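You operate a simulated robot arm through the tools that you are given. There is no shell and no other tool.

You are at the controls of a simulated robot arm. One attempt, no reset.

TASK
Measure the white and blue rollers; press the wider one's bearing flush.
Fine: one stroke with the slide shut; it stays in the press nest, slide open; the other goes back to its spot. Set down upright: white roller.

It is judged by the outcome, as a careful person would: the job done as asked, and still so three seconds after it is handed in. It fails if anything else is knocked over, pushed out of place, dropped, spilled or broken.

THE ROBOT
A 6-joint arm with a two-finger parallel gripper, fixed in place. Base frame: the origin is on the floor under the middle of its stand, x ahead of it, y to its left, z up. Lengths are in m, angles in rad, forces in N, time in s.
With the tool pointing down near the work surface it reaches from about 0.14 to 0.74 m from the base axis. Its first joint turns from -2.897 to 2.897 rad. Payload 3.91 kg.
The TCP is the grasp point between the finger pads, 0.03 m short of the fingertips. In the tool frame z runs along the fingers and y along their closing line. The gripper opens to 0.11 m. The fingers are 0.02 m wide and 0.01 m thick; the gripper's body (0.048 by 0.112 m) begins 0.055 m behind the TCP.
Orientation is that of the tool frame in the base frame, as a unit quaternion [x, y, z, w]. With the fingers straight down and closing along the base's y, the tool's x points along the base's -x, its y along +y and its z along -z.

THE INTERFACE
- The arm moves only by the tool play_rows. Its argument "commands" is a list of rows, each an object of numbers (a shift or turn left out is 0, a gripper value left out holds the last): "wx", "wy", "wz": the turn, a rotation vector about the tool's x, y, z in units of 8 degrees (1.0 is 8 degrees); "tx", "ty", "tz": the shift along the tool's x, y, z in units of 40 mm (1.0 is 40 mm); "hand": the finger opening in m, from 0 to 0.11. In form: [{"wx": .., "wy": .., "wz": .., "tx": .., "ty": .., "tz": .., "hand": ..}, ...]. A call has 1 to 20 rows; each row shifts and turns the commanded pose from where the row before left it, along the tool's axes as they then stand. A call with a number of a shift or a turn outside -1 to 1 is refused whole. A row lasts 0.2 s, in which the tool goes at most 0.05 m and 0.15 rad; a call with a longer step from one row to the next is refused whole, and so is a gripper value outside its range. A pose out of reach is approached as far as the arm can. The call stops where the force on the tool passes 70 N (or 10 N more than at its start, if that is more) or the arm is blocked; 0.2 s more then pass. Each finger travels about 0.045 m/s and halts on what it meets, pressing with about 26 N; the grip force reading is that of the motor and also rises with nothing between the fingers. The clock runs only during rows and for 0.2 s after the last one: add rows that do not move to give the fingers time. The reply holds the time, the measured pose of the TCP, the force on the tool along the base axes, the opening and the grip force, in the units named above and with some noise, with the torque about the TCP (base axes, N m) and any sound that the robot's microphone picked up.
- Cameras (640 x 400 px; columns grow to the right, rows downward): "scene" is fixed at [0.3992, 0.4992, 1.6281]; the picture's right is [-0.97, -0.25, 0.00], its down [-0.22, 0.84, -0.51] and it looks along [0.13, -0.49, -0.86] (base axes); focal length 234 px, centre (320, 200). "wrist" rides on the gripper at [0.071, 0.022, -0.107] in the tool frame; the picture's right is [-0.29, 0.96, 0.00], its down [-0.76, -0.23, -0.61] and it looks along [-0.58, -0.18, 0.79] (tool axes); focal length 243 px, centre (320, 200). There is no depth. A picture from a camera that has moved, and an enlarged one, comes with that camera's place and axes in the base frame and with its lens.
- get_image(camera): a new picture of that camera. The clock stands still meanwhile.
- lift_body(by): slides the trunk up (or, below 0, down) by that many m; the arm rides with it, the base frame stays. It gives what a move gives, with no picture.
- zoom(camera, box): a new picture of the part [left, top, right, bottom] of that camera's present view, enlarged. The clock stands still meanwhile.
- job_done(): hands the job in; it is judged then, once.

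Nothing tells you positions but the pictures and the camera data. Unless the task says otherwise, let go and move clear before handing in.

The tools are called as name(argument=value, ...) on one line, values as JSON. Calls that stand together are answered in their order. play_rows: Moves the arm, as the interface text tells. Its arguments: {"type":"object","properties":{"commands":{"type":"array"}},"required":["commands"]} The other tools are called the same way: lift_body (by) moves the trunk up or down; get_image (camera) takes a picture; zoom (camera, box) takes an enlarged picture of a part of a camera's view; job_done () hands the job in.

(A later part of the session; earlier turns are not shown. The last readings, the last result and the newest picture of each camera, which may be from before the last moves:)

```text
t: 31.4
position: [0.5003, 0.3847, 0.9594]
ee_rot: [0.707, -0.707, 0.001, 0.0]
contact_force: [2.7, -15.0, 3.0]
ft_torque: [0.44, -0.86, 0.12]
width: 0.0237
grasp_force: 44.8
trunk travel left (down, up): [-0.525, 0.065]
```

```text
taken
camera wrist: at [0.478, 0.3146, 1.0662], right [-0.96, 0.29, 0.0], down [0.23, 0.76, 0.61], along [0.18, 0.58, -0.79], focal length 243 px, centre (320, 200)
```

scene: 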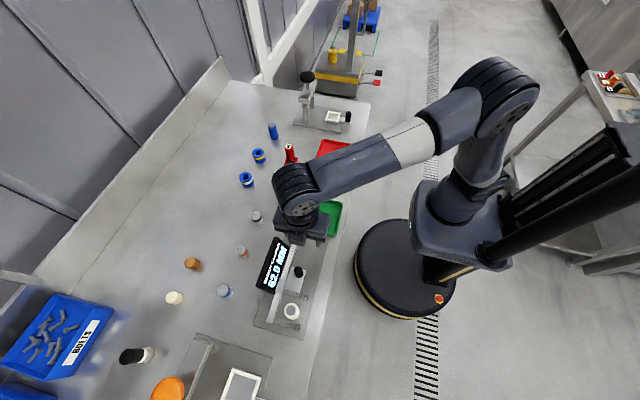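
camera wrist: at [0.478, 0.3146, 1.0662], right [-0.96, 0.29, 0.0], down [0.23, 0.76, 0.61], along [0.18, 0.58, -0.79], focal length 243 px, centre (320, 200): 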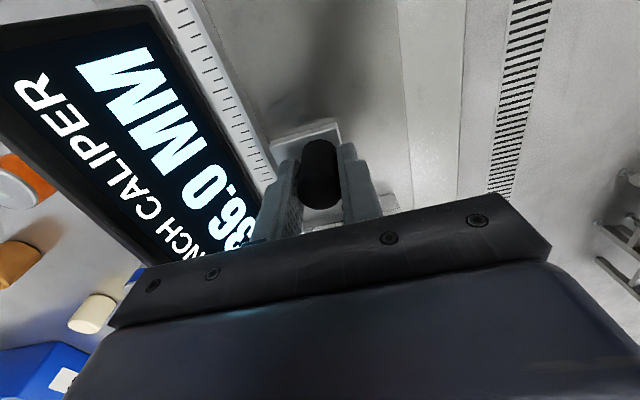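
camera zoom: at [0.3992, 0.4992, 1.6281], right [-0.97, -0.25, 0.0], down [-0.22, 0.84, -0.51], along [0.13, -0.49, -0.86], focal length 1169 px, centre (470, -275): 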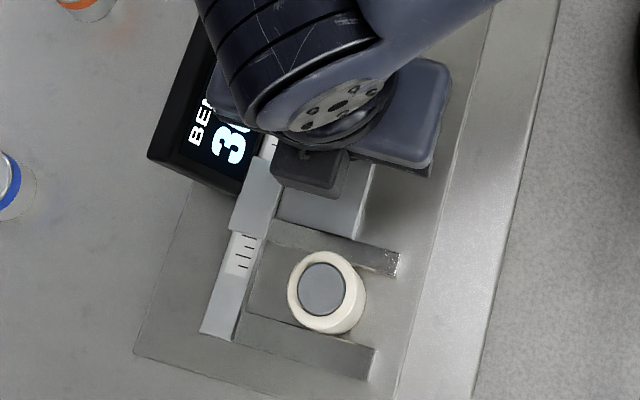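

zoom(camera="wrist", box=[0, 0, 320, 270])

zoom(camera="scene", box=[276, 290, 316, 330])

```text
1.48 times, centred on (160, 135) of wrist
camera zoom: at [0.478, 0.3146, 1.0662], right [-0.96, 0.29, 0.0], down [0.23, 0.76, 0.61], along [0.18, 0.58, -0.79], focal length 359 px, centre (557, 296)
```

zoom: 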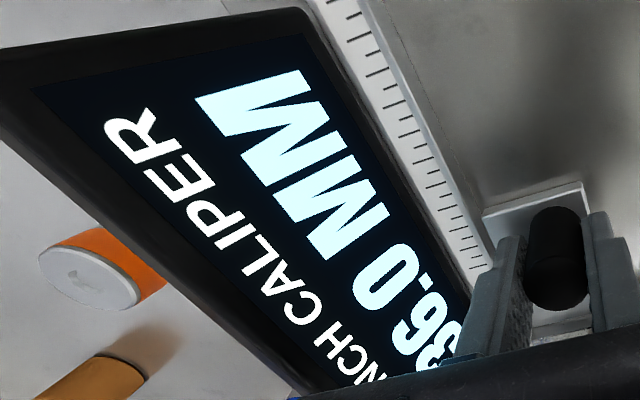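

```text
10.00 times, centred on (296, 310) of scene
camera zoom: at [0.3992, 0.4992, 1.6281], right [-0.97, -0.25, 0.0], down [-0.22, 0.84, -0.51], along [0.13, -0.49, -0.86], focal length 2338 px, centre (560, -900)
```

zoom: 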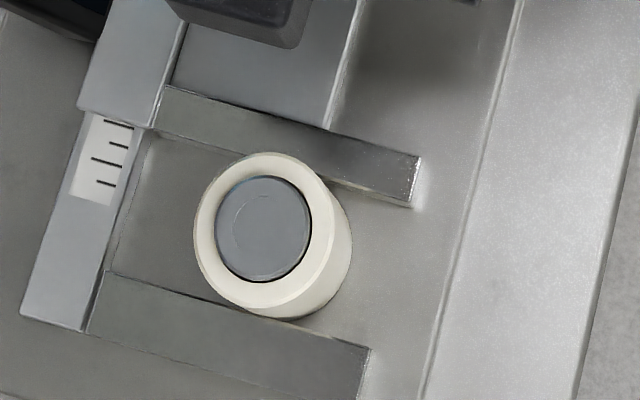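

White reads 36.0 mm with both jaws in contact. I'll draw the slide back to open it again.

play_rows(commands=[{"tx": 0.1}, {"tx": 0.12}, {"tx": 0.12}, {"tx": 0.12}, {"tx": 0.12}, {"tx": 0.12}, {}])

zoom(camera="scene", box=[230, 235, 330, 335])

get_image(camera="wrist")

```text
t: 33.0
position: [0.5, 0.3583, 0.9595]
ee_rot: [0.707, -0.707, 0.0, 0.0]
contact_force: [1.1, 1.5, 0.3]
ft_torque: [1.1, 0.4, 0.07]
width: 0.0235
grasp_force: 44.9
trunk travel left (down, up): [-0.525, 0.065]
```

```text
4.00 times, centred on (280, 285) of scene
camera zoom: at [0.3992, 0.4992, 1.6281], right [-0.97, -0.25, 0.0], down [-0.22, 0.84, -0.51], along [0.13, -0.49, -0.86], focal length 935 px, centre (480, -140)
```

zoom: 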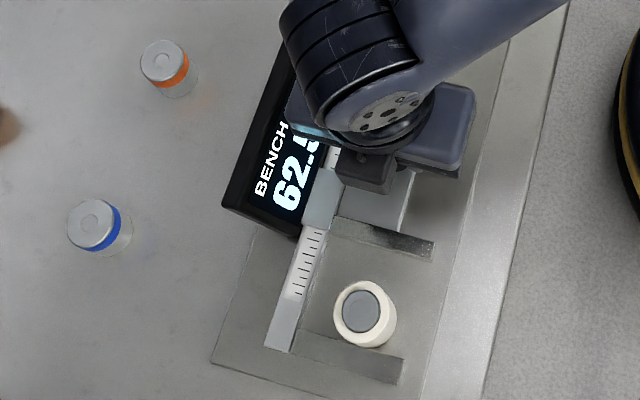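

```text
taken
camera wrist: at [0.478, 0.2878, 1.0661], right [-0.96, 0.29, 0.0], down [0.23, 0.76, 0.61], along [0.18, 0.58, -0.79], focal length 243 px, centre (320, 200)
```

wrist: 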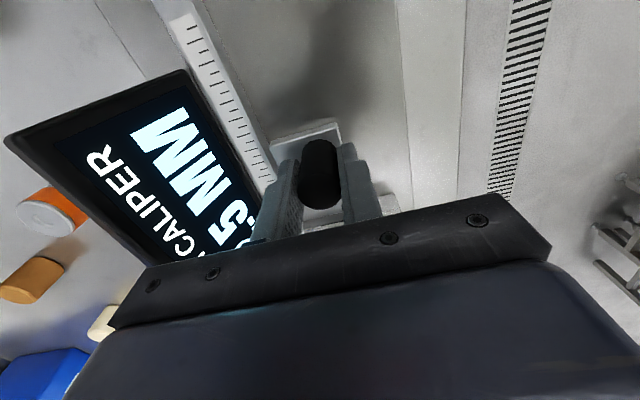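

White = 36.0 mm and the slide is open again at 62.5. I'll release the knob, rise, and fetch the white roller from beside the fixed jaw at y≈0.461.

play_rows(commands=[{"hand": 0.044}, {"hand": 0.044}, {"hand": 0.044}, {"tz": -0.4}, {"tz": -0.8}, {"tz": -0.8}, {"tz": -0.8}, {"tz": -0.8}, {}])

get_image(camera="scene")

get_image(camera="wrist")

```text
t: 35.0
position: [0.4989, 0.3613, 1.1043]
ee_rot: [0.708, -0.707, 0.0, 0.0]
contact_force: [0.6, -0.4, 0.5]
ft_torque: [0.0, 0.01, 0.06]
width: 0.0441
grasp_force: 0.1
trunk travel left (down, up): [-0.525, 0.065]
```

```text
taken
```

scene: 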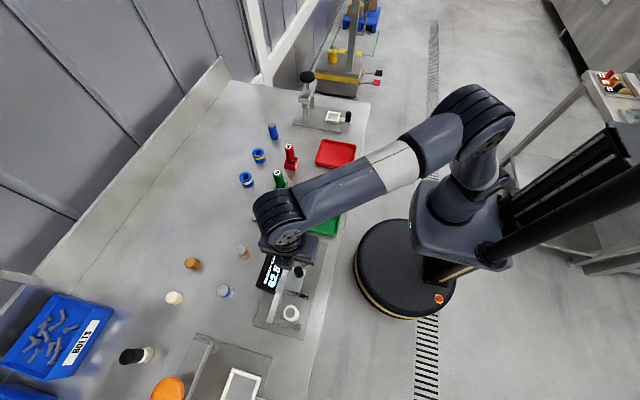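

```text
taken
camera wrist: at [0.4766, 0.2901, 1.2107], right [-0.96, 0.29, 0.0], down [0.23, 0.76, 0.61], along [0.18, 0.58, -0.79], focal length 243 px, centre (320, 200)
```

wrist: 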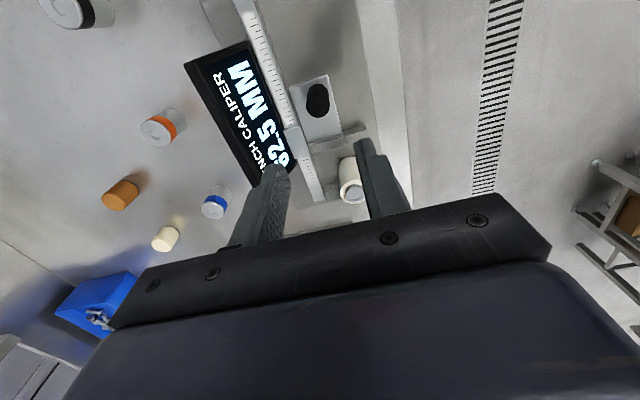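

play_rows(commands=[{"tx": -0.84, "ty": 0.11, "hand": 0.066}, {"tx": -0.84, "ty": 0.11}, {"tx": -0.84, "ty": 0.11}, {"tz": 0.8}, {"tz": 0.8}, {"tz": 0.8}, {}])

get_image(camera="wrist")

```text
t: 36.6
position: [0.4863, 0.4609, 1.0059]
ee_rot: [0.707, -0.707, 0.0, 0.0]
contact_force: [0.2, -1.1, -0.1]
ft_torque: [-0.02, 0.02, -0.02]
width: 0.0658
grasp_force: 0.1
trunk travel left (down, up): [-0.525, 0.065]
```

```text
taken
camera wrist: at [0.4641, 0.3899, 1.1132], right [-0.96, 0.29, 0.0], down [0.23, 0.76, 0.61], along [0.18, 0.58, -0.79], focal length 243 px, centre (320, 200)
```

wrist: 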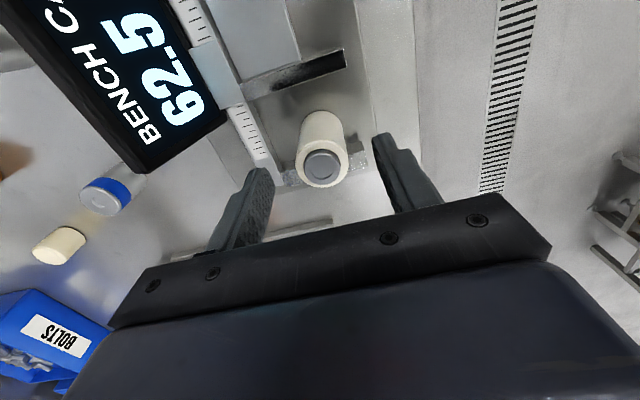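

play_rows(commands=[{"tz": 0.5, "ty": 0.05}, {"tz": 0.45}, {}])

play_rows(commands=[{"hand": 0.03}, {"hand": 0.03}, {"hand": 0.03}, {"hand": 0.03}, {"hand": 0.03}, {"tz": -0.3}, {"tz": -0.7}, {"tz": -1}, {"tz": -1}, {"tz": -1}, {}])

get_image(camera="wrist")

```text
t: 37.4
position: [0.4838, 0.4615, 0.9689]
ee_rot: [-0.707, 0.708, 0.001, 0.0]
contact_force: [0.0, 0.0, 0.5]
ft_torque: [-0.02, -0.02, -0.03]
width: 0.0658
grasp_force: 0.0
trunk travel left (down, up): [-0.525, 0.065]
```

```text
t: 39.8
position: [0.4849, 0.4584, 1.131]
ee_rot: [0.708, -0.707, 0.0, 0.0]
contact_force: [-0.2, -0.1, -1.4]
ft_torque: [-0.01, 0.0, 0.0]
width: 0.0352
grasp_force: 26.4
trunk travel left (down, up): [-0.525, 0.065]
```

```text
taken
camera wrist: at [0.4636, 0.3875, 1.2369], right [-0.96, 0.29, 0.0], down [0.23, 0.76, 0.61], along [0.18, 0.58, -0.79], focal length 243 px, centre (320, 200)
```

wrist: 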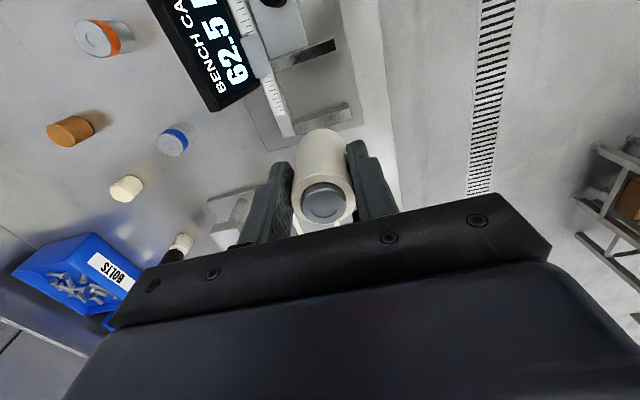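

White is held again at 35.2 mm. By camera it looks about 2 mm wider than blue, so I'll carry it to the press nest and measure blue before any stroke. First I'll rise and turn back to fingers along y.

play_rows(commands=[{"wz": 1, "tz": -0.1}, {"wz": 1, "tz": -0.1}, {"wz": 1, "tz": -0.1}, {"wz": 1, "tz": -0.1}, {"wz": 1, "tz": -0.1}, {"wz": 1, "tz": -0.1}, {"wz": 1, "tz": -0.1}, {"wz": 1, "tz": -0.1}, {"wz": 1, "tz": -0.1}, {"wz": 1, "tz": -0.1}, {"wz": 1, "tz": -0.1}, {"wz": 0.25}, {}])

play_rows(commands=[{"ty": -0.9}, {"ty": -0.9}, {"ty": -0.9}, {"ty": -0.9}, {"ty": -0.9}, {"ty": -0.9}, {"ty": -0.9}, {"ty": -0.9}, {"ty": -0.9}, {"ty": -0.9}, {"ty": -0.9}, {"ty": -0.9}, {"ty": -0.9}, {"ty": -0.9}, {"ty": -0.9}, {"ty": -0.9}, {}])

get_image(camera="wrist")

zoom(camera="scene", box=[315, 100, 363, 130])

```text
t: 42.6
position: [0.4846, 0.4596, 1.1734]
ee_rot: [0.0, 1.0, 0.0, 0.0]
contact_force: [0.3, -0.3, -1.7]
ft_torque: [0.01, 0.0, 0.01]
width: 0.0356
grasp_force: 25.9
trunk travel left (down, up): [-0.525, 0.065]
```

```text
t: 46.2
position: [0.4835, -0.1163, 1.173]
ee_rot: [0.0, 1.0, 0.0, 0.0]
contact_force: [-0.4, -0.1, -1.3]
ft_torque: [0.0, 0.02, 0.01]
width: 0.0351
grasp_force: 25.0
trunk travel left (down, up): [-0.525, 0.065]
```

```text
taken
camera wrist: at [0.4131, -0.0952, 1.2797], right [0.29, 0.96, 0.0], down [0.76, -0.23, 0.61], along [0.58, -0.18, -0.79], focal length 243 px, centre (320, 200)
```

wrist: 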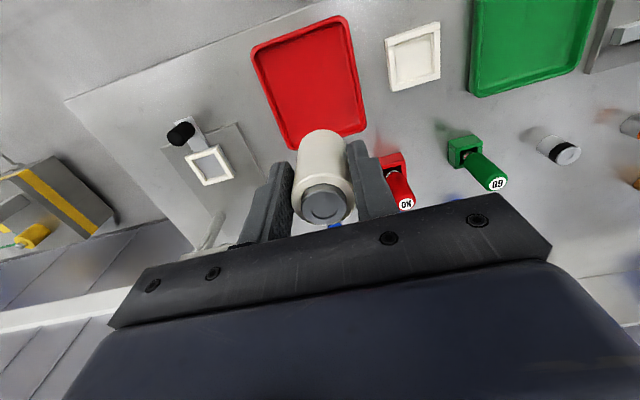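

```text
13.33 times, centred on (339, 115) of scene
camera zoom: at [0.3992, 0.4992, 1.6281], right [-0.97, -0.25, 0.0], down [-0.22, 0.84, -0.51], along [0.13, -0.49, -0.86], focal length 3118 px, centre (67, 1333)
```

zoom: 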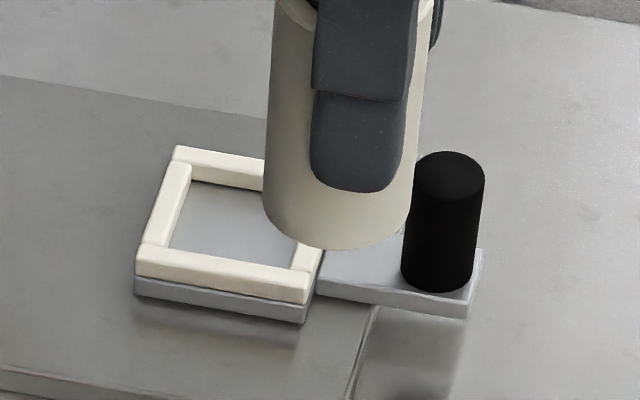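

play_rows(commands=[{"ty": 0.9}, {"ty": 0.9}, {"ty": 0.9}, {}])

zoom(camera="scene", box=[315, 100, 363, 130])

zoom(camera="scene", box=[285, 65, 365, 135])

```text
t: 47.2
position: [0.4838, -0.0066, 1.1722]
ee_rot: [0.0, 1.0, 0.0, 0.0]
contact_force: [0.4, -0.2, -0.1]
ft_torque: [-0.01, 0.0, 0.0]
width: 0.0354
grasp_force: 26.4
trunk travel left (down, up): [-0.525, 0.065]
```

```text
13.33 times, centred on (339, 115) of scene
camera zoom: at [0.3992, 0.4992, 1.6281], right [-0.97, -0.25, 0.0], down [-0.22, 0.84, -0.51], along [0.13, -0.49, -0.86], focal length 3118 px, centre (67, 1333)
```

zoom: 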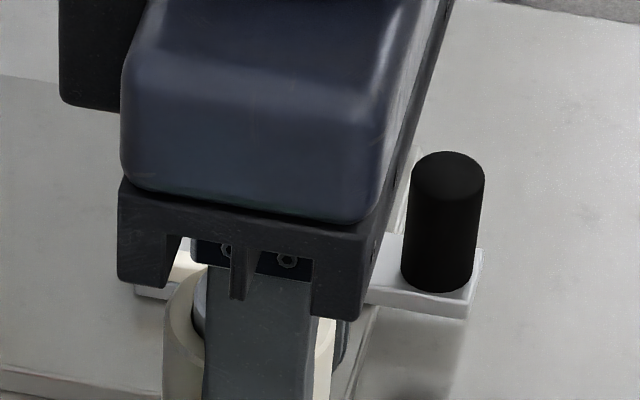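

```text
5.71 times, centred on (325, 100) of scene
camera zoom: at [0.3992, 0.4992, 1.6281], right [-0.97, -0.25, 0.0], down [-0.22, 0.84, -0.51], along [0.13, -0.49, -0.86], focal length 1336 px, centre (291, 771)
```

zoom: 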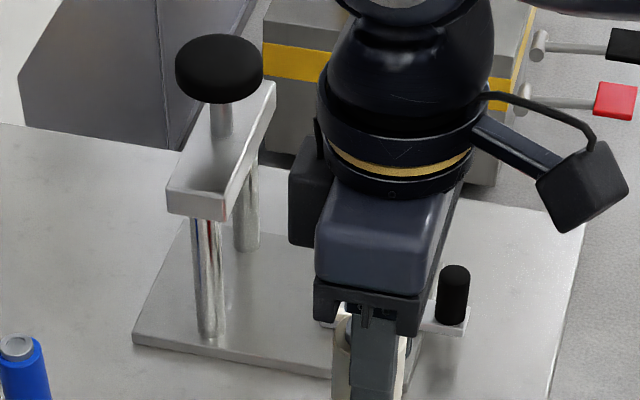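

play_rows(commands=[{"tx": 0.9}, {"tx": 0.9}, {"tx": 0.9}, {}])

zoom(camera="scene", box=[315, 100, 363, 130])

```text
t: 48.2
position: [0.3745, -0.0087, 1.1736]
ee_rot: [0.0, 1.0, 0.0, 0.0]
contact_force: [0.2, -0.4, -1.7]
ft_torque: [0.0, 0.01, 0.01]
width: 0.0355
grasp_force: 25.6
trunk travel left (down, up): [-0.525, 0.065]
```

```text
13.33 times, centred on (339, 115) of scene
camera zoom: at [0.3992, 0.4992, 1.6281], right [-0.97, -0.25, 0.0], down [-0.22, 0.84, -0.51], along [0.13, -0.49, -0.86], focal length 3118 px, centre (67, 1333)
```

zoom: 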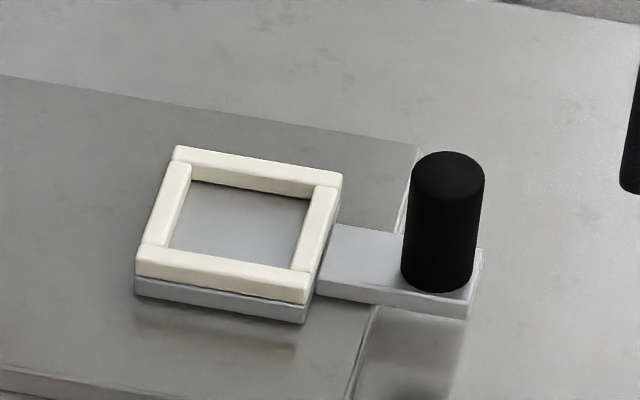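

The nest is clear in this view: inner opening about 44 mm square, centred near (0.5545, -0.332), floor at about z=0.92 and frame top at about 0.93. I'll check how the roller sits in the fingers before lowering it.

zoom(camera="wrist", box=[256, 120, 384, 240])

```text
3.33 times, centred on (320, 180) of wrist
camera zoom: at [0.3041, 0.0129, 1.2796], right [0.29, 0.96, 0.0], down [0.76, -0.23, 0.61], along [0.58, -0.18, -0.79], focal length 809 px, centre (320, 267)
```

zoom: 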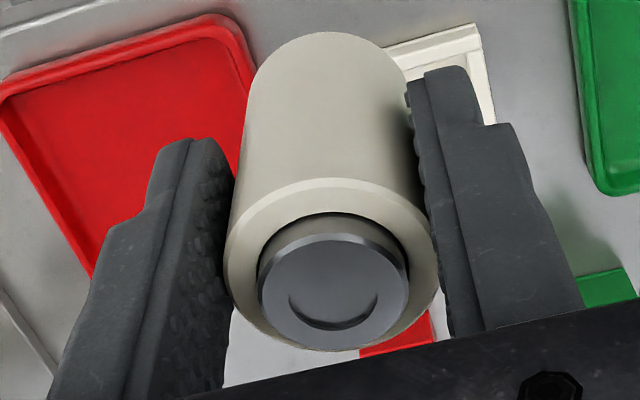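

play_rows(commands=[{"tx": -0.494, "ty": -0.901}, {"tx": -0.494, "ty": -0.901}, {"tx": -0.494, "ty": -0.901}, {"tx": -0.494, "ty": -0.901}, {"tx": -0.494, "ty": -0.901}, {"tx": -0.494, "ty": -0.901}, {"tx": -0.494, "ty": -0.901}, {"tx": -0.494, "ty": -0.901}, {"tx": -0.494, "ty": -0.901}, {"tz": 0.8}, {"tz": 0.8}, {"tz": 0.8}, {"tz": 0.8}, {}])

zoom(camera="scene", box=[307, 85, 371, 135])

get_image(camera="wrist")

```text
t: 51.2
position: [0.5552, -0.3324, 1.0454]
ee_rot: [0.0, 1.0, 0.001, 0.001]
contact_force: [-0.1, 0.0, -1.4]
ft_torque: [0.02, 0.02, 0.0]
width: 0.0355
grasp_force: 26.3
trunk travel left (down, up): [-0.525, 0.065]
```

```text
8.00 times, centred on (339, 110) of scene
camera zoom: at [0.3992, 0.4992, 1.6281], right [-0.97, -0.25, 0.0], down [-0.22, 0.84, -0.51], along [0.13, -0.49, -0.86], focal length 1871 px, centre (168, 920)
```

zoom: 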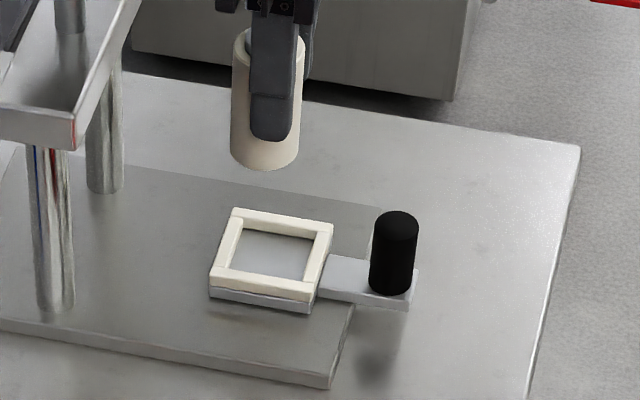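

```text
taken
camera wrist: at [0.4836, -0.3099, 1.1514], right [0.29, 0.96, 0.0], down [0.76, -0.23, 0.61], along [0.58, -0.18, -0.79], focal length 243 px, centre (320, 200)
```

wrist: 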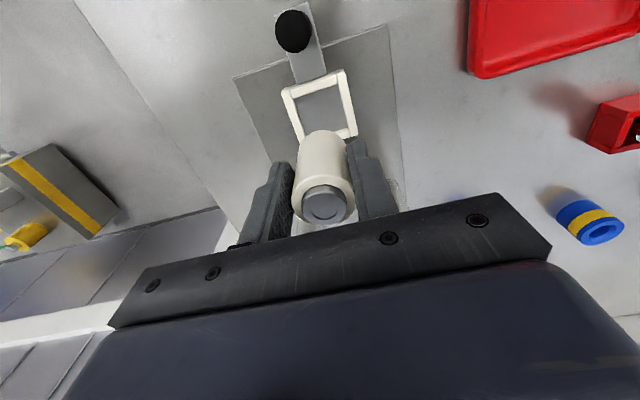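

zoom(camera="wrist", box=[256, 60, 384, 150])

zoom(camera="scene", box=[321, 88, 353, 128])

```text
4.44 times, centred on (320, 105) of wrist
camera zoom: at [0.4836, -0.3099, 1.1514], right [0.29, 0.96, 0.0], down [0.76, -0.23, 0.61], along [0.58, -0.18, -0.79], focal length 1078 px, centre (320, 622)
```

zoom: 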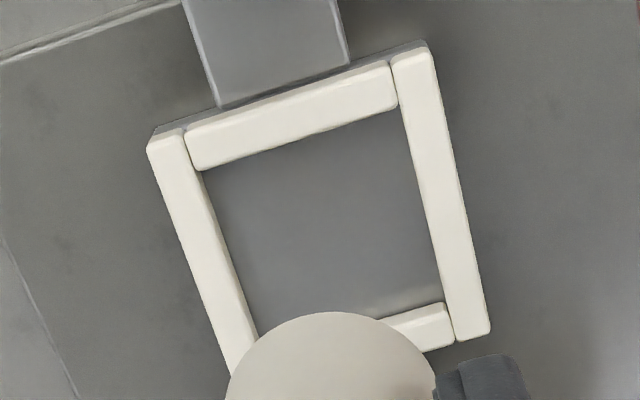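

```text
10.00 times, centred on (337, 108) of scene
camera zoom: at [0.3992, 0.4992, 1.6281], right [-0.97, -0.25, 0.0], down [-0.22, 0.84, -0.51], along [0.13, -0.49, -0.86], focal length 2338 px, centre (150, 1120)
```

zoom: 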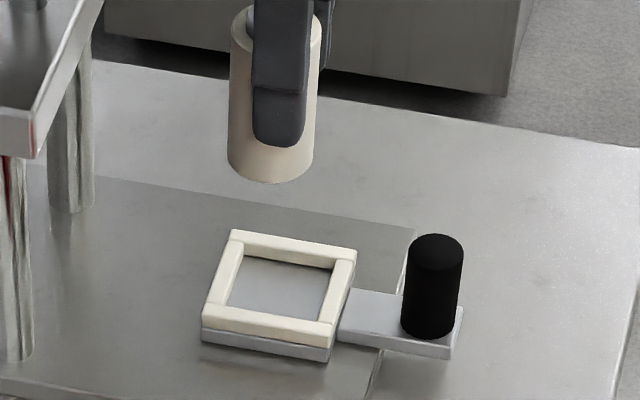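

Both cameras show the roller about 6.5 mm too far in +x relative to the nest centre, with y aligned. I'll shift back, lower part-way, and re-check.

play_rows(commands=[{"tx": 0.16}, {"tz": 0.6}, {"tz": 0.5}, {}])

zoom(camera="scene", box=[321, 95, 361, 130])

zoom(camera="wrist", box=[240, 60, 400, 230])

```text
t: 52.2
position: [0.548, -0.3312, 0.9998]
ee_rot: [-0.001, 1.0, 0.001, 0.0]
contact_force: [-0.1, -0.3, -1.9]
ft_torque: [-0.02, -0.02, 0.01]
width: 0.0354
grasp_force: 26.1
trunk travel left (down, up): [-0.525, 0.065]
```

```text
11.43 times, centred on (341, 112) of scene
camera zoom: at [0.3992, 0.4992, 1.6281], right [-0.97, -0.25, 0.0], down [-0.22, 0.84, -0.51], along [0.13, -0.49, -0.86], focal length 2672 px, centre (80, 1200)
```

zoom: 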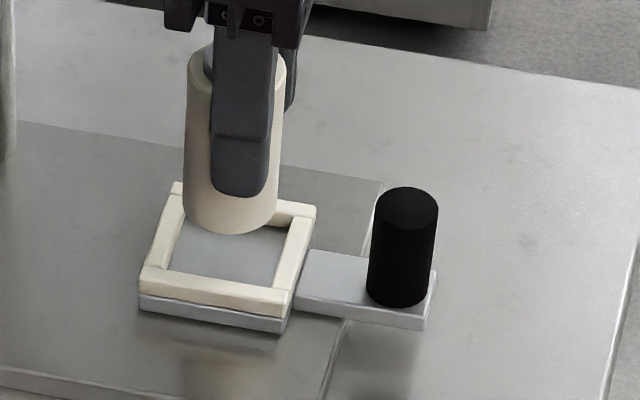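

```text
2.35 times, centred on (320, 145) of wrist
camera zoom: at [0.4767, -0.3094, 1.1067], right [0.29, 0.96, 0.0], down [0.76, -0.23, 0.61], along [0.58, -0.18, -0.79], focal length 571 px, centre (320, 329)
```

zoom: 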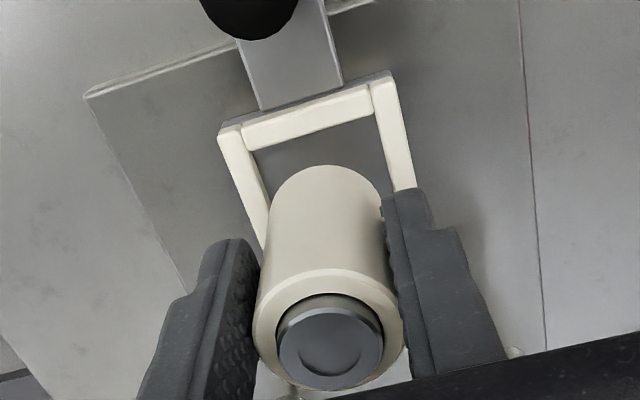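

play_rows(commands=[{"tx": 0.04, "ty": 0.02}, {"tz": 0.2}, {"tz": 0.1}, {}])

zoom(camera="scene", box=[321, 95, 361, 130])

zoom(camera="wrist", box=[240, 60, 400, 230])

```text
t: 53.2
position: [0.5469, -0.3309, 0.99]
ee_rot: [0.001, 1.0, 0.0, -0.001]
contact_force: [-0.1, -0.5, -1.3]
ft_torque: [-0.04, 0.01, -0.01]
width: 0.0353
grasp_force: 25.9
trunk travel left (down, up): [-0.525, 0.065]
```

```text
11.43 times, centred on (341, 112) of scene
camera zoom: at [0.3992, 0.4992, 1.6281], right [-0.97, -0.25, 0.0], down [-0.22, 0.84, -0.51], along [0.13, -0.49, -0.86], focal length 2672 px, centre (80, 1200)
```

zoom: 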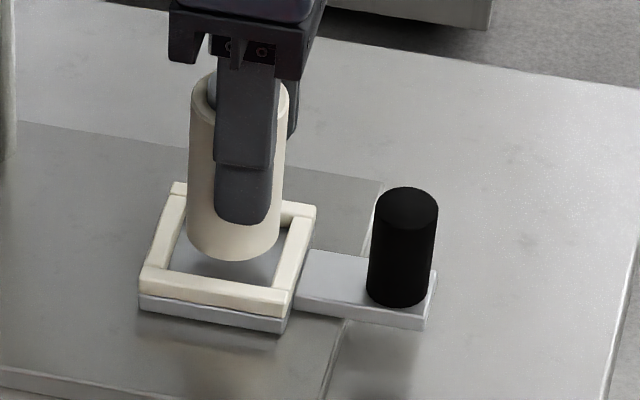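

```text
2.35 times, centred on (320, 145) of wrist
camera zoom: at [0.4748, -0.3087, 1.0953], right [0.29, 0.96, 0.0], down [0.76, -0.23, 0.61], along [0.58, -0.18, -0.79], focal length 571 px, centre (320, 329)
```

zoom: 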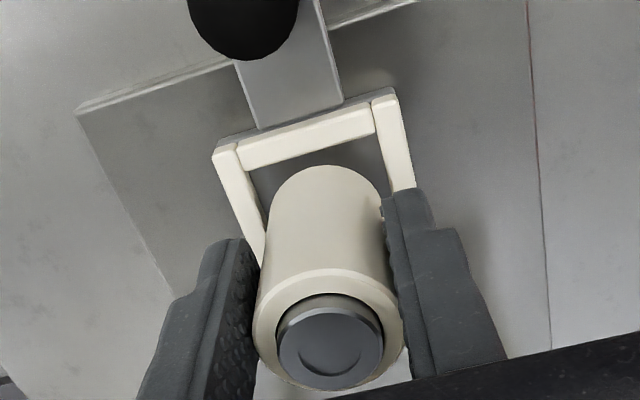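

play_rows(commands=[{"ty": 0.03}, {"tz": 0.06}, {"tz": 0.06}, {}])

play_rows(commands=[{"tz": 0.06}, {"tz": 0.06}, {}])

zoom(camera="scene", box=[321, 95, 361, 130])

zoom(camera="wrist", box=[240, 60, 400, 230])

```text
t: 54.2
position: [0.5469, -0.3309, 0.9836]
ee_rot: [0.0, 1.0, 0.0, 0.001]
contact_force: [-0.7, -0.4, -2.2]
ft_torque: [0.01, 0.0, 0.0]
width: 0.0353
grasp_force: 26.0
trunk travel left (down, up): [-0.525, 0.065]
```

```text
t: 55.0
position: [0.5483, -0.3296, 0.9791]
ee_rot: [0.0, 1.0, 0.0, 0.001]
contact_force: [-0.2, 0.8, -2.1]
ft_torque: [0.0, 0.02, -0.01]
width: 0.0355
grasp_force: 26.3
trunk travel left (down, up): [-0.525, 0.065]
```

```text
11.43 times, centred on (341, 112) of scene
camera zoom: at [0.3992, 0.4992, 1.6281], right [-0.97, -0.25, 0.0], down [-0.22, 0.84, -0.51], along [0.13, -0.49, -0.86], focal length 2672 px, centre (80, 1200)
```

zoom: 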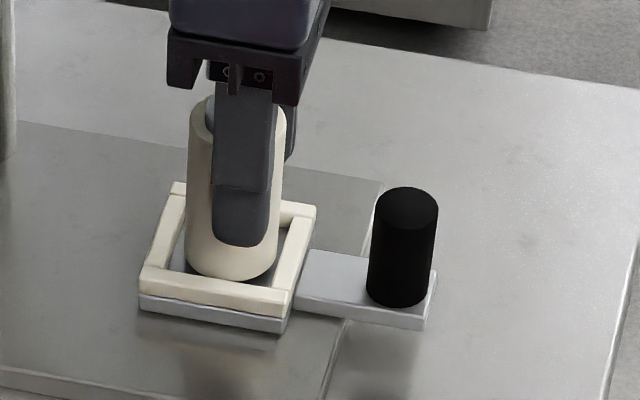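

```text
2.35 times, centred on (320, 145) of wrist
camera zoom: at [0.475, -0.3079, 1.0859], right [0.29, 0.96, 0.0], down [0.76, -0.23, 0.61], along [0.58, -0.18, -0.79], focal length 571 px, centre (320, 329)
```

zoom: 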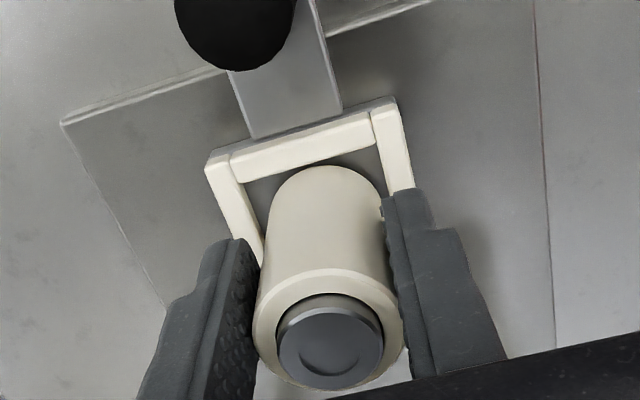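

play_rows(commands=[{"tz": 0.05}, {}])

play_rows(commands=[{"tz": 0.04}, {}])

```text
t: 55.6
position: [0.5469, -0.3291, 0.977]
ee_rot: [0.0, 1.0, -0.001, 0.0]
contact_force: [0.2, -1.0, -0.7]
ft_torque: [0.0, -0.01, -0.01]
width: 0.0354
grasp_force: 25.8
trunk travel left (down, up): [-0.525, 0.065]
```

```text
t: 56.2
position: [0.546, -0.3293, 0.9769]
ee_rot: [0.0, 1.0, 0.0, 0.0]
contact_force: [0.3, -0.3, 1.3]
ft_torque: [0.0, -0.01, 0.01]
width: 0.0353
grasp_force: 26.3
trunk travel left (down, up): [-0.525, 0.065]
```

play_rows(commands=[{"tz": 0.04}, {}])

zoom(camera="scene", box=[321, 95, 361, 130])

```text
t: 56.8
position: [0.5467, -0.3288, 0.9773]
ee_rot: [0.0, 1.0, -0.001, 0.002]
contact_force: [-0.1, -0.3, 12.8]
ft_torque: [0.05, -0.05, 0.01]
width: 0.0358
grasp_force: 26.5
trunk travel left (down, up): [-0.525, 0.065]
```

```text
11.43 times, centred on (341, 112) of scene
camera zoom: at [0.3992, 0.4992, 1.6281], right [-0.97, -0.25, 0.0], down [-0.22, 0.84, -0.51], along [0.13, -0.49, -0.86], focal length 2672 px, centre (80, 1200)
```

zoom: 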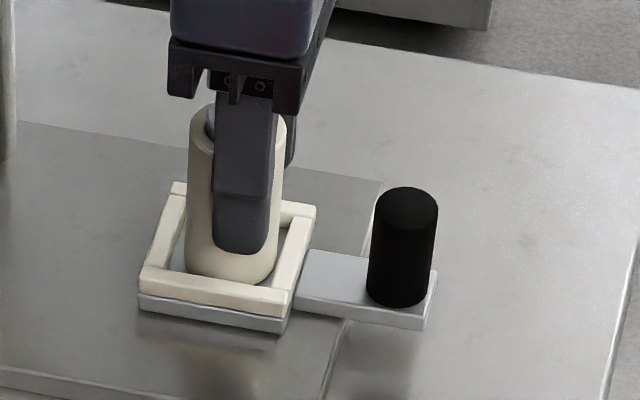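

The roller has bottomed in the nest at the expected floor height of about 0.921. I'll ease off, release, and back straight up.

play_rows(commands=[{"tz": -0.02}, {"hand": 0.075}, {"hand": 0.075}, {"hand": 0.075}, {"hand": 0.075}, {"tz": -0.4}, {"tz": -0.8}, {"tz": -0.8}, {"tz": -0.8}, {"tz": -0.8}, {}])

get_image(camera="wrist")

zoom(camera="scene", box=[307, 85, 371, 135])

```text
t: 59.2
position: [0.5478, -0.3296, 1.1207]
ee_rot: [0.0, 1.0, 0.001, 0.0]
contact_force: [0.5, 0.8, 0.0]
ft_torque: [-0.01, 0.0, 0.0]
width: 0.075
grasp_force: 0.0
trunk travel left (down, up): [-0.525, 0.065]
```

```text
taken
camera wrist: at [0.4757, -0.307, 1.2271], right [0.29, 0.96, 0.0], down [0.76, -0.23, 0.61], along [0.58, -0.18, -0.79], focal length 243 px, centre (320, 200)
```

wrist: 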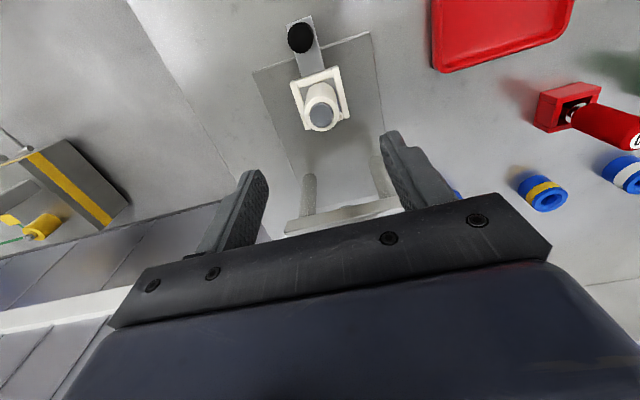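

```text
8.00 times, centred on (339, 110) of scene
camera zoom: at [0.3992, 0.4992, 1.6281], right [-0.97, -0.25, 0.0], down [-0.22, 0.84, -0.51], along [0.13, -0.49, -0.86], focal length 1871 px, centre (168, 920)
```

zoom: 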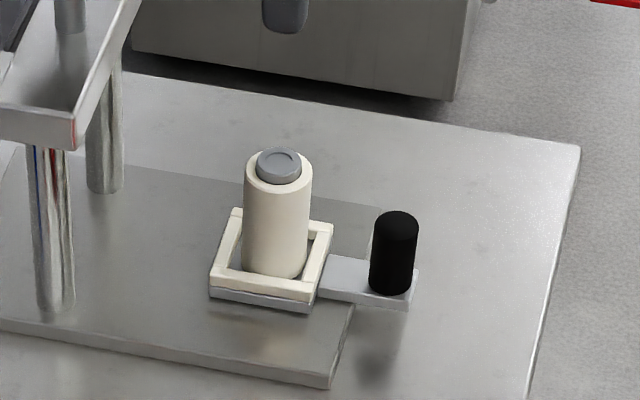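

White stands upright in the nest. Next is blue, near (0.771, -0.170), which may be at the edge of reach. I'll move clear of the press and test how far the straight-down tool gets.

play_rows(commands=[{"ty": 1}, {"ty": 1}, {"ty": 1}, {"ty": 1}, {"tx": -0.9}, {"tx": -0.9}, {"tx": -0.9}, {"tx": -0.9}, {"tx": -0.9}, {}])

get_image(camera="wrist")

get_image(camera="scene")

```text
t: 61.4
position: [0.6965, -0.1673, 1.118]
ee_rot: [0.001, 1.0, 0.0, 0.001]
contact_force: [0.3, -0.2, 0.9]
ft_torque: [-0.01, 0.0, -0.04]
width: 0.0748
grasp_force: 0.0
out of reach, approached as far as the arm can: row 9
trunk travel left (down, up): [-0.525, 0.065]
```

```text
taken
camera wrist: at [0.6241, -0.1456, 1.2236], right [0.29, 0.96, 0.0], down [0.76, -0.23, 0.61], along [0.58, -0.18, -0.79], focal length 243 px, centre (320, 200)
```

wrist: 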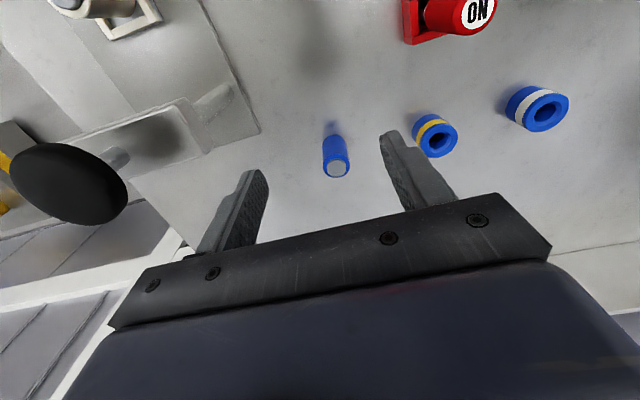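

```text
taken
```

scene: 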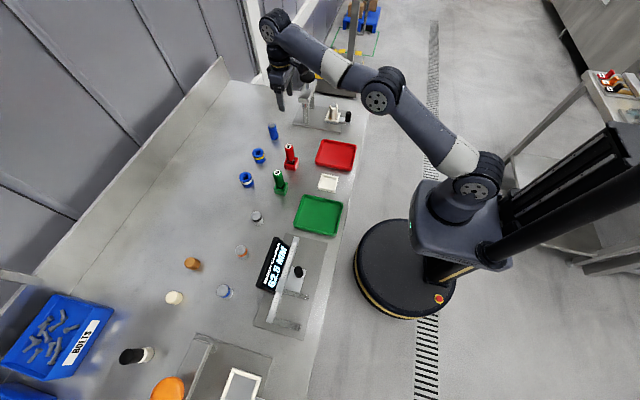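

Straight down, the arm stops at about x=0.70. Tilting the tool 20° outward about the closing axis keeps the pads parallel to the roller and gains the reach I need.

play_rows(commands=[{"wy": -1}, {"wy": -1}, {"wy": -0.5}, {}])

get_image(camera="wrist")

```text
t: 62.4
position: [0.6954, -0.1683, 1.1178]
ee_rot: [0.0, 0.985, 0.0, 0.175]
contact_force: [1.0, -0.8, -0.1]
ft_torque: [-0.02, -0.02, 0.02]
width: 0.0748
grasp_force: 0.0
trunk travel left (down, up): [-0.525, 0.065]
```

```text
taken
camera wrist: at [0.5921, -0.1468, 1.1929], right [0.27, 0.96, 0.1], down [0.51, -0.23, 0.83], along [0.82, -0.18, -0.55], focal length 243 px, centre (320, 200)
```

wrist: 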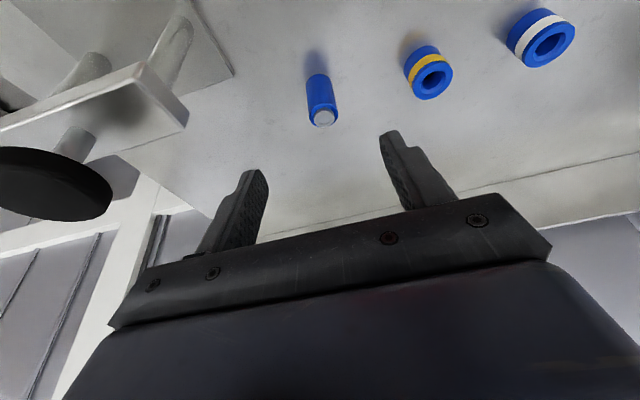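

zoom(camera="wrist", box=[280, 60, 376, 140])

zoom(camera="scene", box=[255, 110, 303, 150])

```text
5.00 times, centred on (328, 100) of wrist
camera zoom: at [0.5921, -0.1468, 1.1929], right [0.27, 0.96, 0.1], down [0.51, -0.23, 0.83], along [0.82, -0.18, -0.55], focal length 1213 px, centre (280, 700)
```

zoom: 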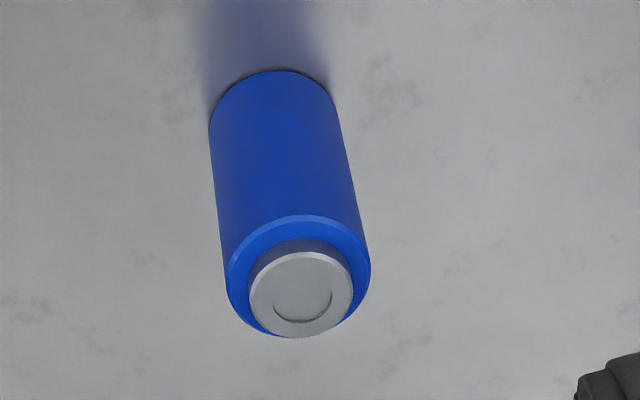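

```text
10.00 times, centred on (279, 130) of scene
camera zoom: at [0.3992, 0.4992, 1.6281], right [-0.97, -0.25, 0.0], down [-0.22, 0.84, -0.51], along [0.13, -0.49, -0.86], focal length 2338 px, centre (730, 900)
```

zoom: 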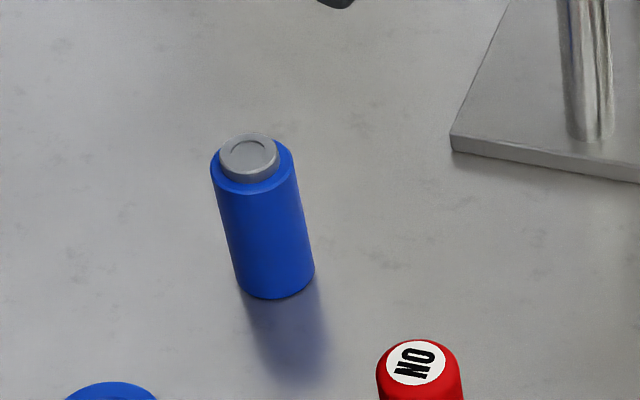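

play_rows(commands=[{"tx": -0.313, "ty": -0.017, "tz": 0.894}, {"tx": -0.313, "ty": -0.017, "tz": 0.894}, {"tx": -0.313, "ty": -0.017, "tz": 0.894}, {}])

get_image(camera="wrist")

zoom(camera="scene", box=[247, 80, 327, 150])

```text
t: 63.4
position: [0.7675, -0.1703, 1.0281]
ee_rot: [0.001, 0.985, -0.001, 0.174]
contact_force: [0.4, 0.1, 0.2]
ft_torque: [0.0, 0.0, -0.03]
width: 0.0751
grasp_force: 0.0
trunk travel left (down, up): [-0.525, 0.065]
```

```text
taken
camera wrist: at [0.6645, -0.1481, 1.1035], right [0.27, 0.96, 0.1], down [0.51, -0.23, 0.83], along [0.82, -0.18, -0.55], focal length 243 px, centre (320, 200)
```

wrist: 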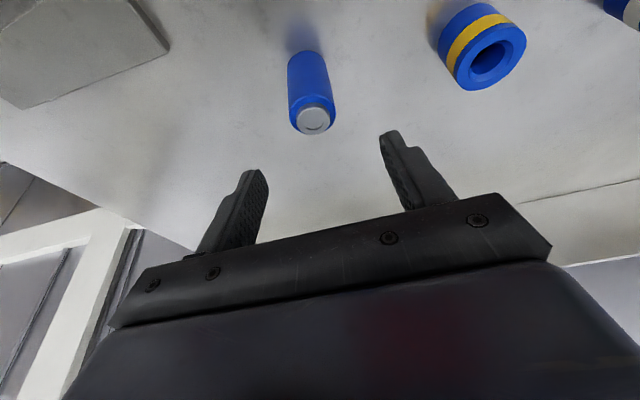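

```text
5.71 times, centred on (287, 115) of scene
camera zoom: at [0.3992, 0.4992, 1.6281], right [-0.97, -0.25, 0.0], down [-0.22, 0.84, -0.51], along [0.13, -0.49, -0.86], focal length 1336 px, centre (509, 686)
```

zoom: 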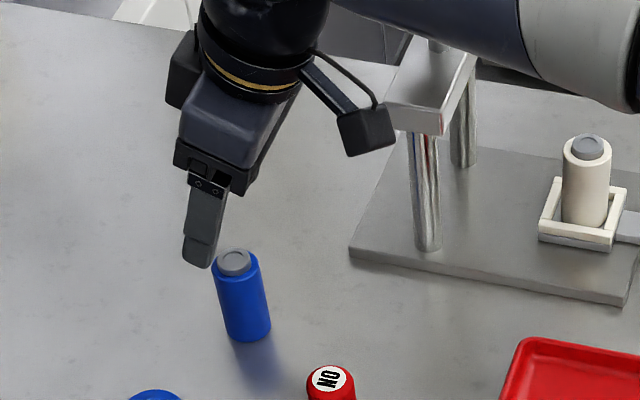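

zoom(camera="wrist", box=[270, 40, 366, 140])

```text
4.00 times, centred on (318, 90) of wrist
camera zoom: at [0.6645, -0.1481, 1.1035], right [0.27, 0.96, 0.1], down [0.51, -0.23, 0.83], along [0.82, -0.18, -0.55], focal length 970 px, centre (328, 640)
```

zoom: 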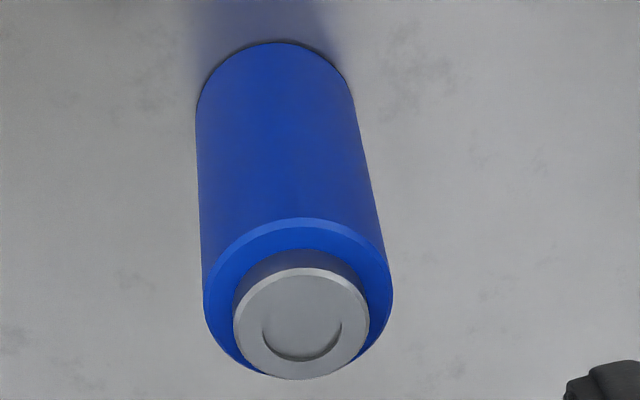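

play_rows(commands=[{"tx": 0.208, "tz": 0.572}, {"tx": 0.208, "tz": 0.572}, {"tx": 0.208, "tz": 0.572}, {}])

get_image(camera="wrist")

zoom(camera="scene", box=[247, 80, 327, 150])

```text
t: 64.4
position: [0.7674, -0.1706, 0.9548]
ee_rot: [0.0, 0.985, 0.0, 0.174]
contact_force: [0.1, 1.0, -0.5]
ft_torque: [0.01, -0.01, -0.02]
width: 0.0749
grasp_force: 0.1
trunk travel left (down, up): [-0.525, 0.065]
```

```text
taken
camera wrist: at [0.6647, -0.1484, 1.0303], right [0.27, 0.96, 0.1], down [0.51, -0.23, 0.83], along [0.82, -0.18, -0.55], focal length 243 px, centre (320, 200)
```

wrist: 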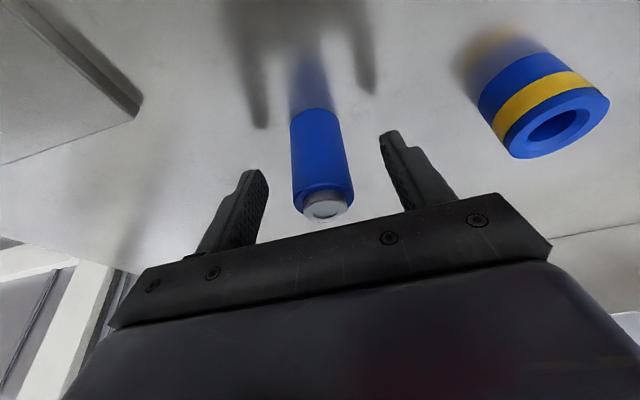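

```text
5.71 times, centred on (287, 115) of scene
camera zoom: at [0.3992, 0.4992, 1.6281], right [-0.97, -0.25, 0.0], down [-0.22, 0.84, -0.51], along [0.13, -0.49, -0.86], focal length 1336 px, centre (509, 686)
```

zoom: 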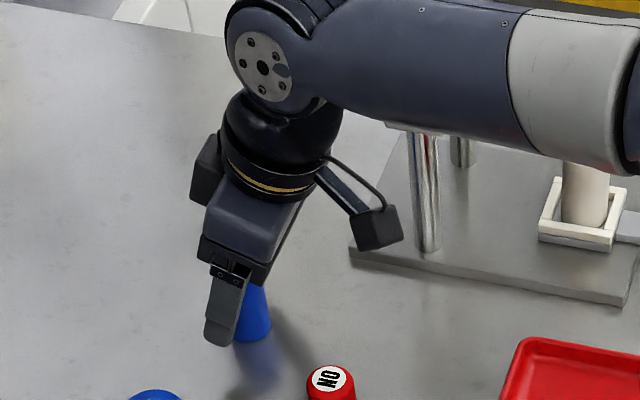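

play_rows(commands=[{"hand": 0.028}, {"hand": 0.028}, {"hand": 0.028}, {"hand": 0.028}, {"hand": 0.028}, {}])

zoom(camera="wrist", box=[240, 90, 400, 230])

```text
t: 65.8
position: [0.7686, -0.1705, 0.9539]
ee_rot: [0.0, 0.985, 0.0, 0.174]
contact_force: [0.1, 0.5, -0.2]
ft_torque: [-0.03, -0.05, -0.01]
width: 0.0334
grasp_force: 25.6
trunk travel left (down, up): [-0.525, 0.065]
```

```text
2.86 times, centred on (320, 160) of wrist
camera zoom: at [0.6646, -0.1484, 1.0306], right [0.27, 0.96, 0.1], down [0.51, -0.23, 0.83], along [0.82, -0.18, -0.55], focal length 693 px, centre (320, 314)
```

zoom: 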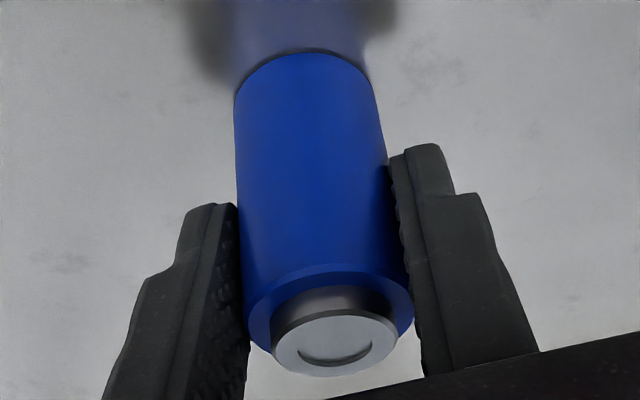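

Blue grips at 33.4 mm against white's 35.4, so it should read about 34 on the caliper. I'll lift it, retreat, straighten the tool, and carry it over to confirm.

play_rows(commands=[{"tx": -0.285, "tz": -0.783}, {"tx": -0.285, "tz": -0.783}, {"tx": -0.285, "tz": -0.783}, {"tx": 0.717, "tz": -0.641}, {"tx": 0.717, "tz": -0.641}, {"tx": 0.717, "tz": -0.641}, {"tx": 0.717, "tz": -0.641}, {"tx": 0.717, "tz": -0.641}, {"tx": 0.717, "tz": -0.641}, {"tx": 0.717, "tz": -0.641}, {"wy": 1}, {"wy": 1}, {"wy": 0.5}, {}])

get_image(camera="wrist")

```text
t: 68.8
position: [0.518, -0.1722, 1.1564]
ee_rot: [0.0, 1.0, 0.0, -0.001]
contact_force: [1.3, -1.1, -1.0]
ft_torque: [-0.03, -0.01, 0.04]
width: 0.0332
grasp_force: 26.0
trunk travel left (down, up): [-0.525, 0.065]
```

```text
taken
camera wrist: at [0.4463, -0.1494, 1.2622], right [0.29, 0.96, 0.0], down [0.76, -0.23, 0.61], along [0.58, -0.18, -0.79], focal length 243 px, centre (320, 200)
```

wrist: 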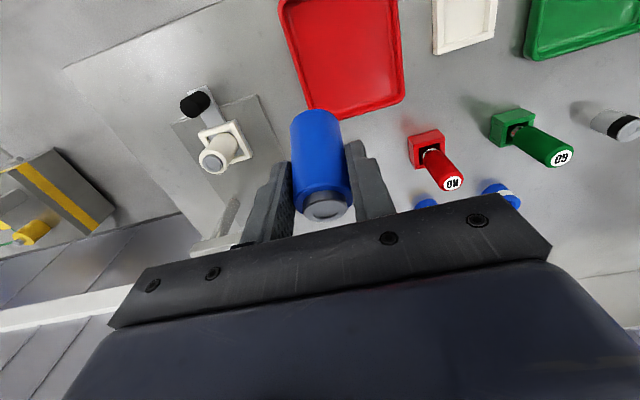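

play_rows(commands=[{"tx": 0.0484, "ty": 0.98}, {"tx": 0.0484, "ty": 0.98}, {"tx": 0.0484, "ty": 0.98}, {"tx": 0.0484, "ty": 0.98}, {"tx": 0.0484, "ty": 0.98}, {"tx": 0.0484, "ty": 0.98}, {"tx": 0.0484, "ty": 0.98}, {"tx": 0.0484, "ty": 0.98}, {"tx": 0.0484, "ty": 0.98}, {"tx": 0.0484, "ty": 0.98}, {"tx": 0.0484, "ty": 0.98}, {"tx": 0.0484, "ty": 0.98}, {"tx": 0.0484, "ty": 0.98}, {"tx": 0.0484, "ty": 0.98}, {"tx": 0.0484, "ty": 0.98}, {"tx": 0.0484, "ty": 0.98}, {}])

play_rows(commands=[{"wz": -1}, {"wz": -1}, {"wz": -1}, {"wz": -1}, {"wz": -1}, {"wz": -1}, {"wz": -1}, {"wz": -1}, {"wz": -1}, {"wz": -1}, {"wz": -1}, {"wz": -0.25}, {"wy": -1}, {"wy": -1}, {"wy": -0.5}, {}])

get_image(camera="wrist")

get_image(camera="scene")

```text
t: 72.4
position: [0.4888, 0.4568, 1.1559]
ee_rot: [0.0, 1.0, 0.0, -0.001]
contact_force: [-0.6, -0.2, -1.1]
ft_torque: [0.0, 0.03, 0.02]
width: 0.0333
grasp_force: 26.1
trunk travel left (down, up): [-0.525, 0.065]
```

```text
t: 75.8
position: [0.4862, 0.4562, 1.1558]
ee_rot: [0.696, -0.696, -0.124, -0.123]
contact_force: [-0.4, -0.6, -1.7]
ft_torque: [0.02, 0.0, 0.01]
width: 0.0334
grasp_force: 25.8
trunk travel left (down, up): [-0.525, 0.065]
```

```text
taken
camera wrist: at [0.4649, 0.3533, 1.2311], right [-0.96, 0.27, 0.1], down [0.23, 0.51, 0.83], along [0.18, 0.82, -0.55], focal length 243 px, centre (320, 200)
```

wrist: 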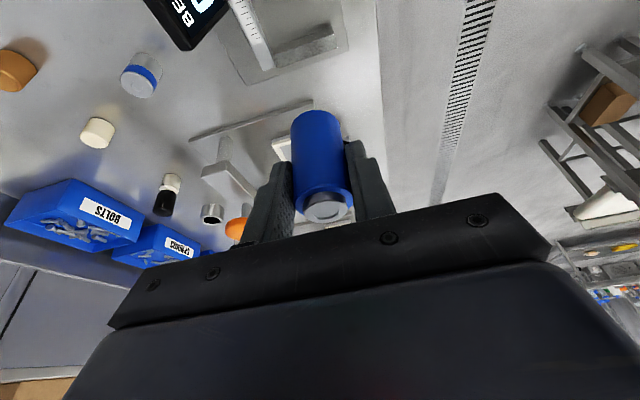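

```text
taken
```

scene: 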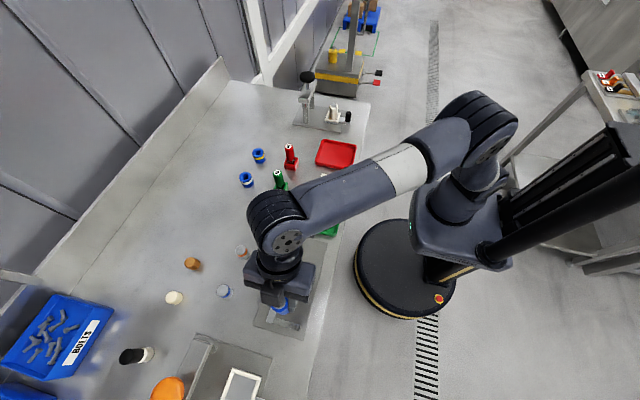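

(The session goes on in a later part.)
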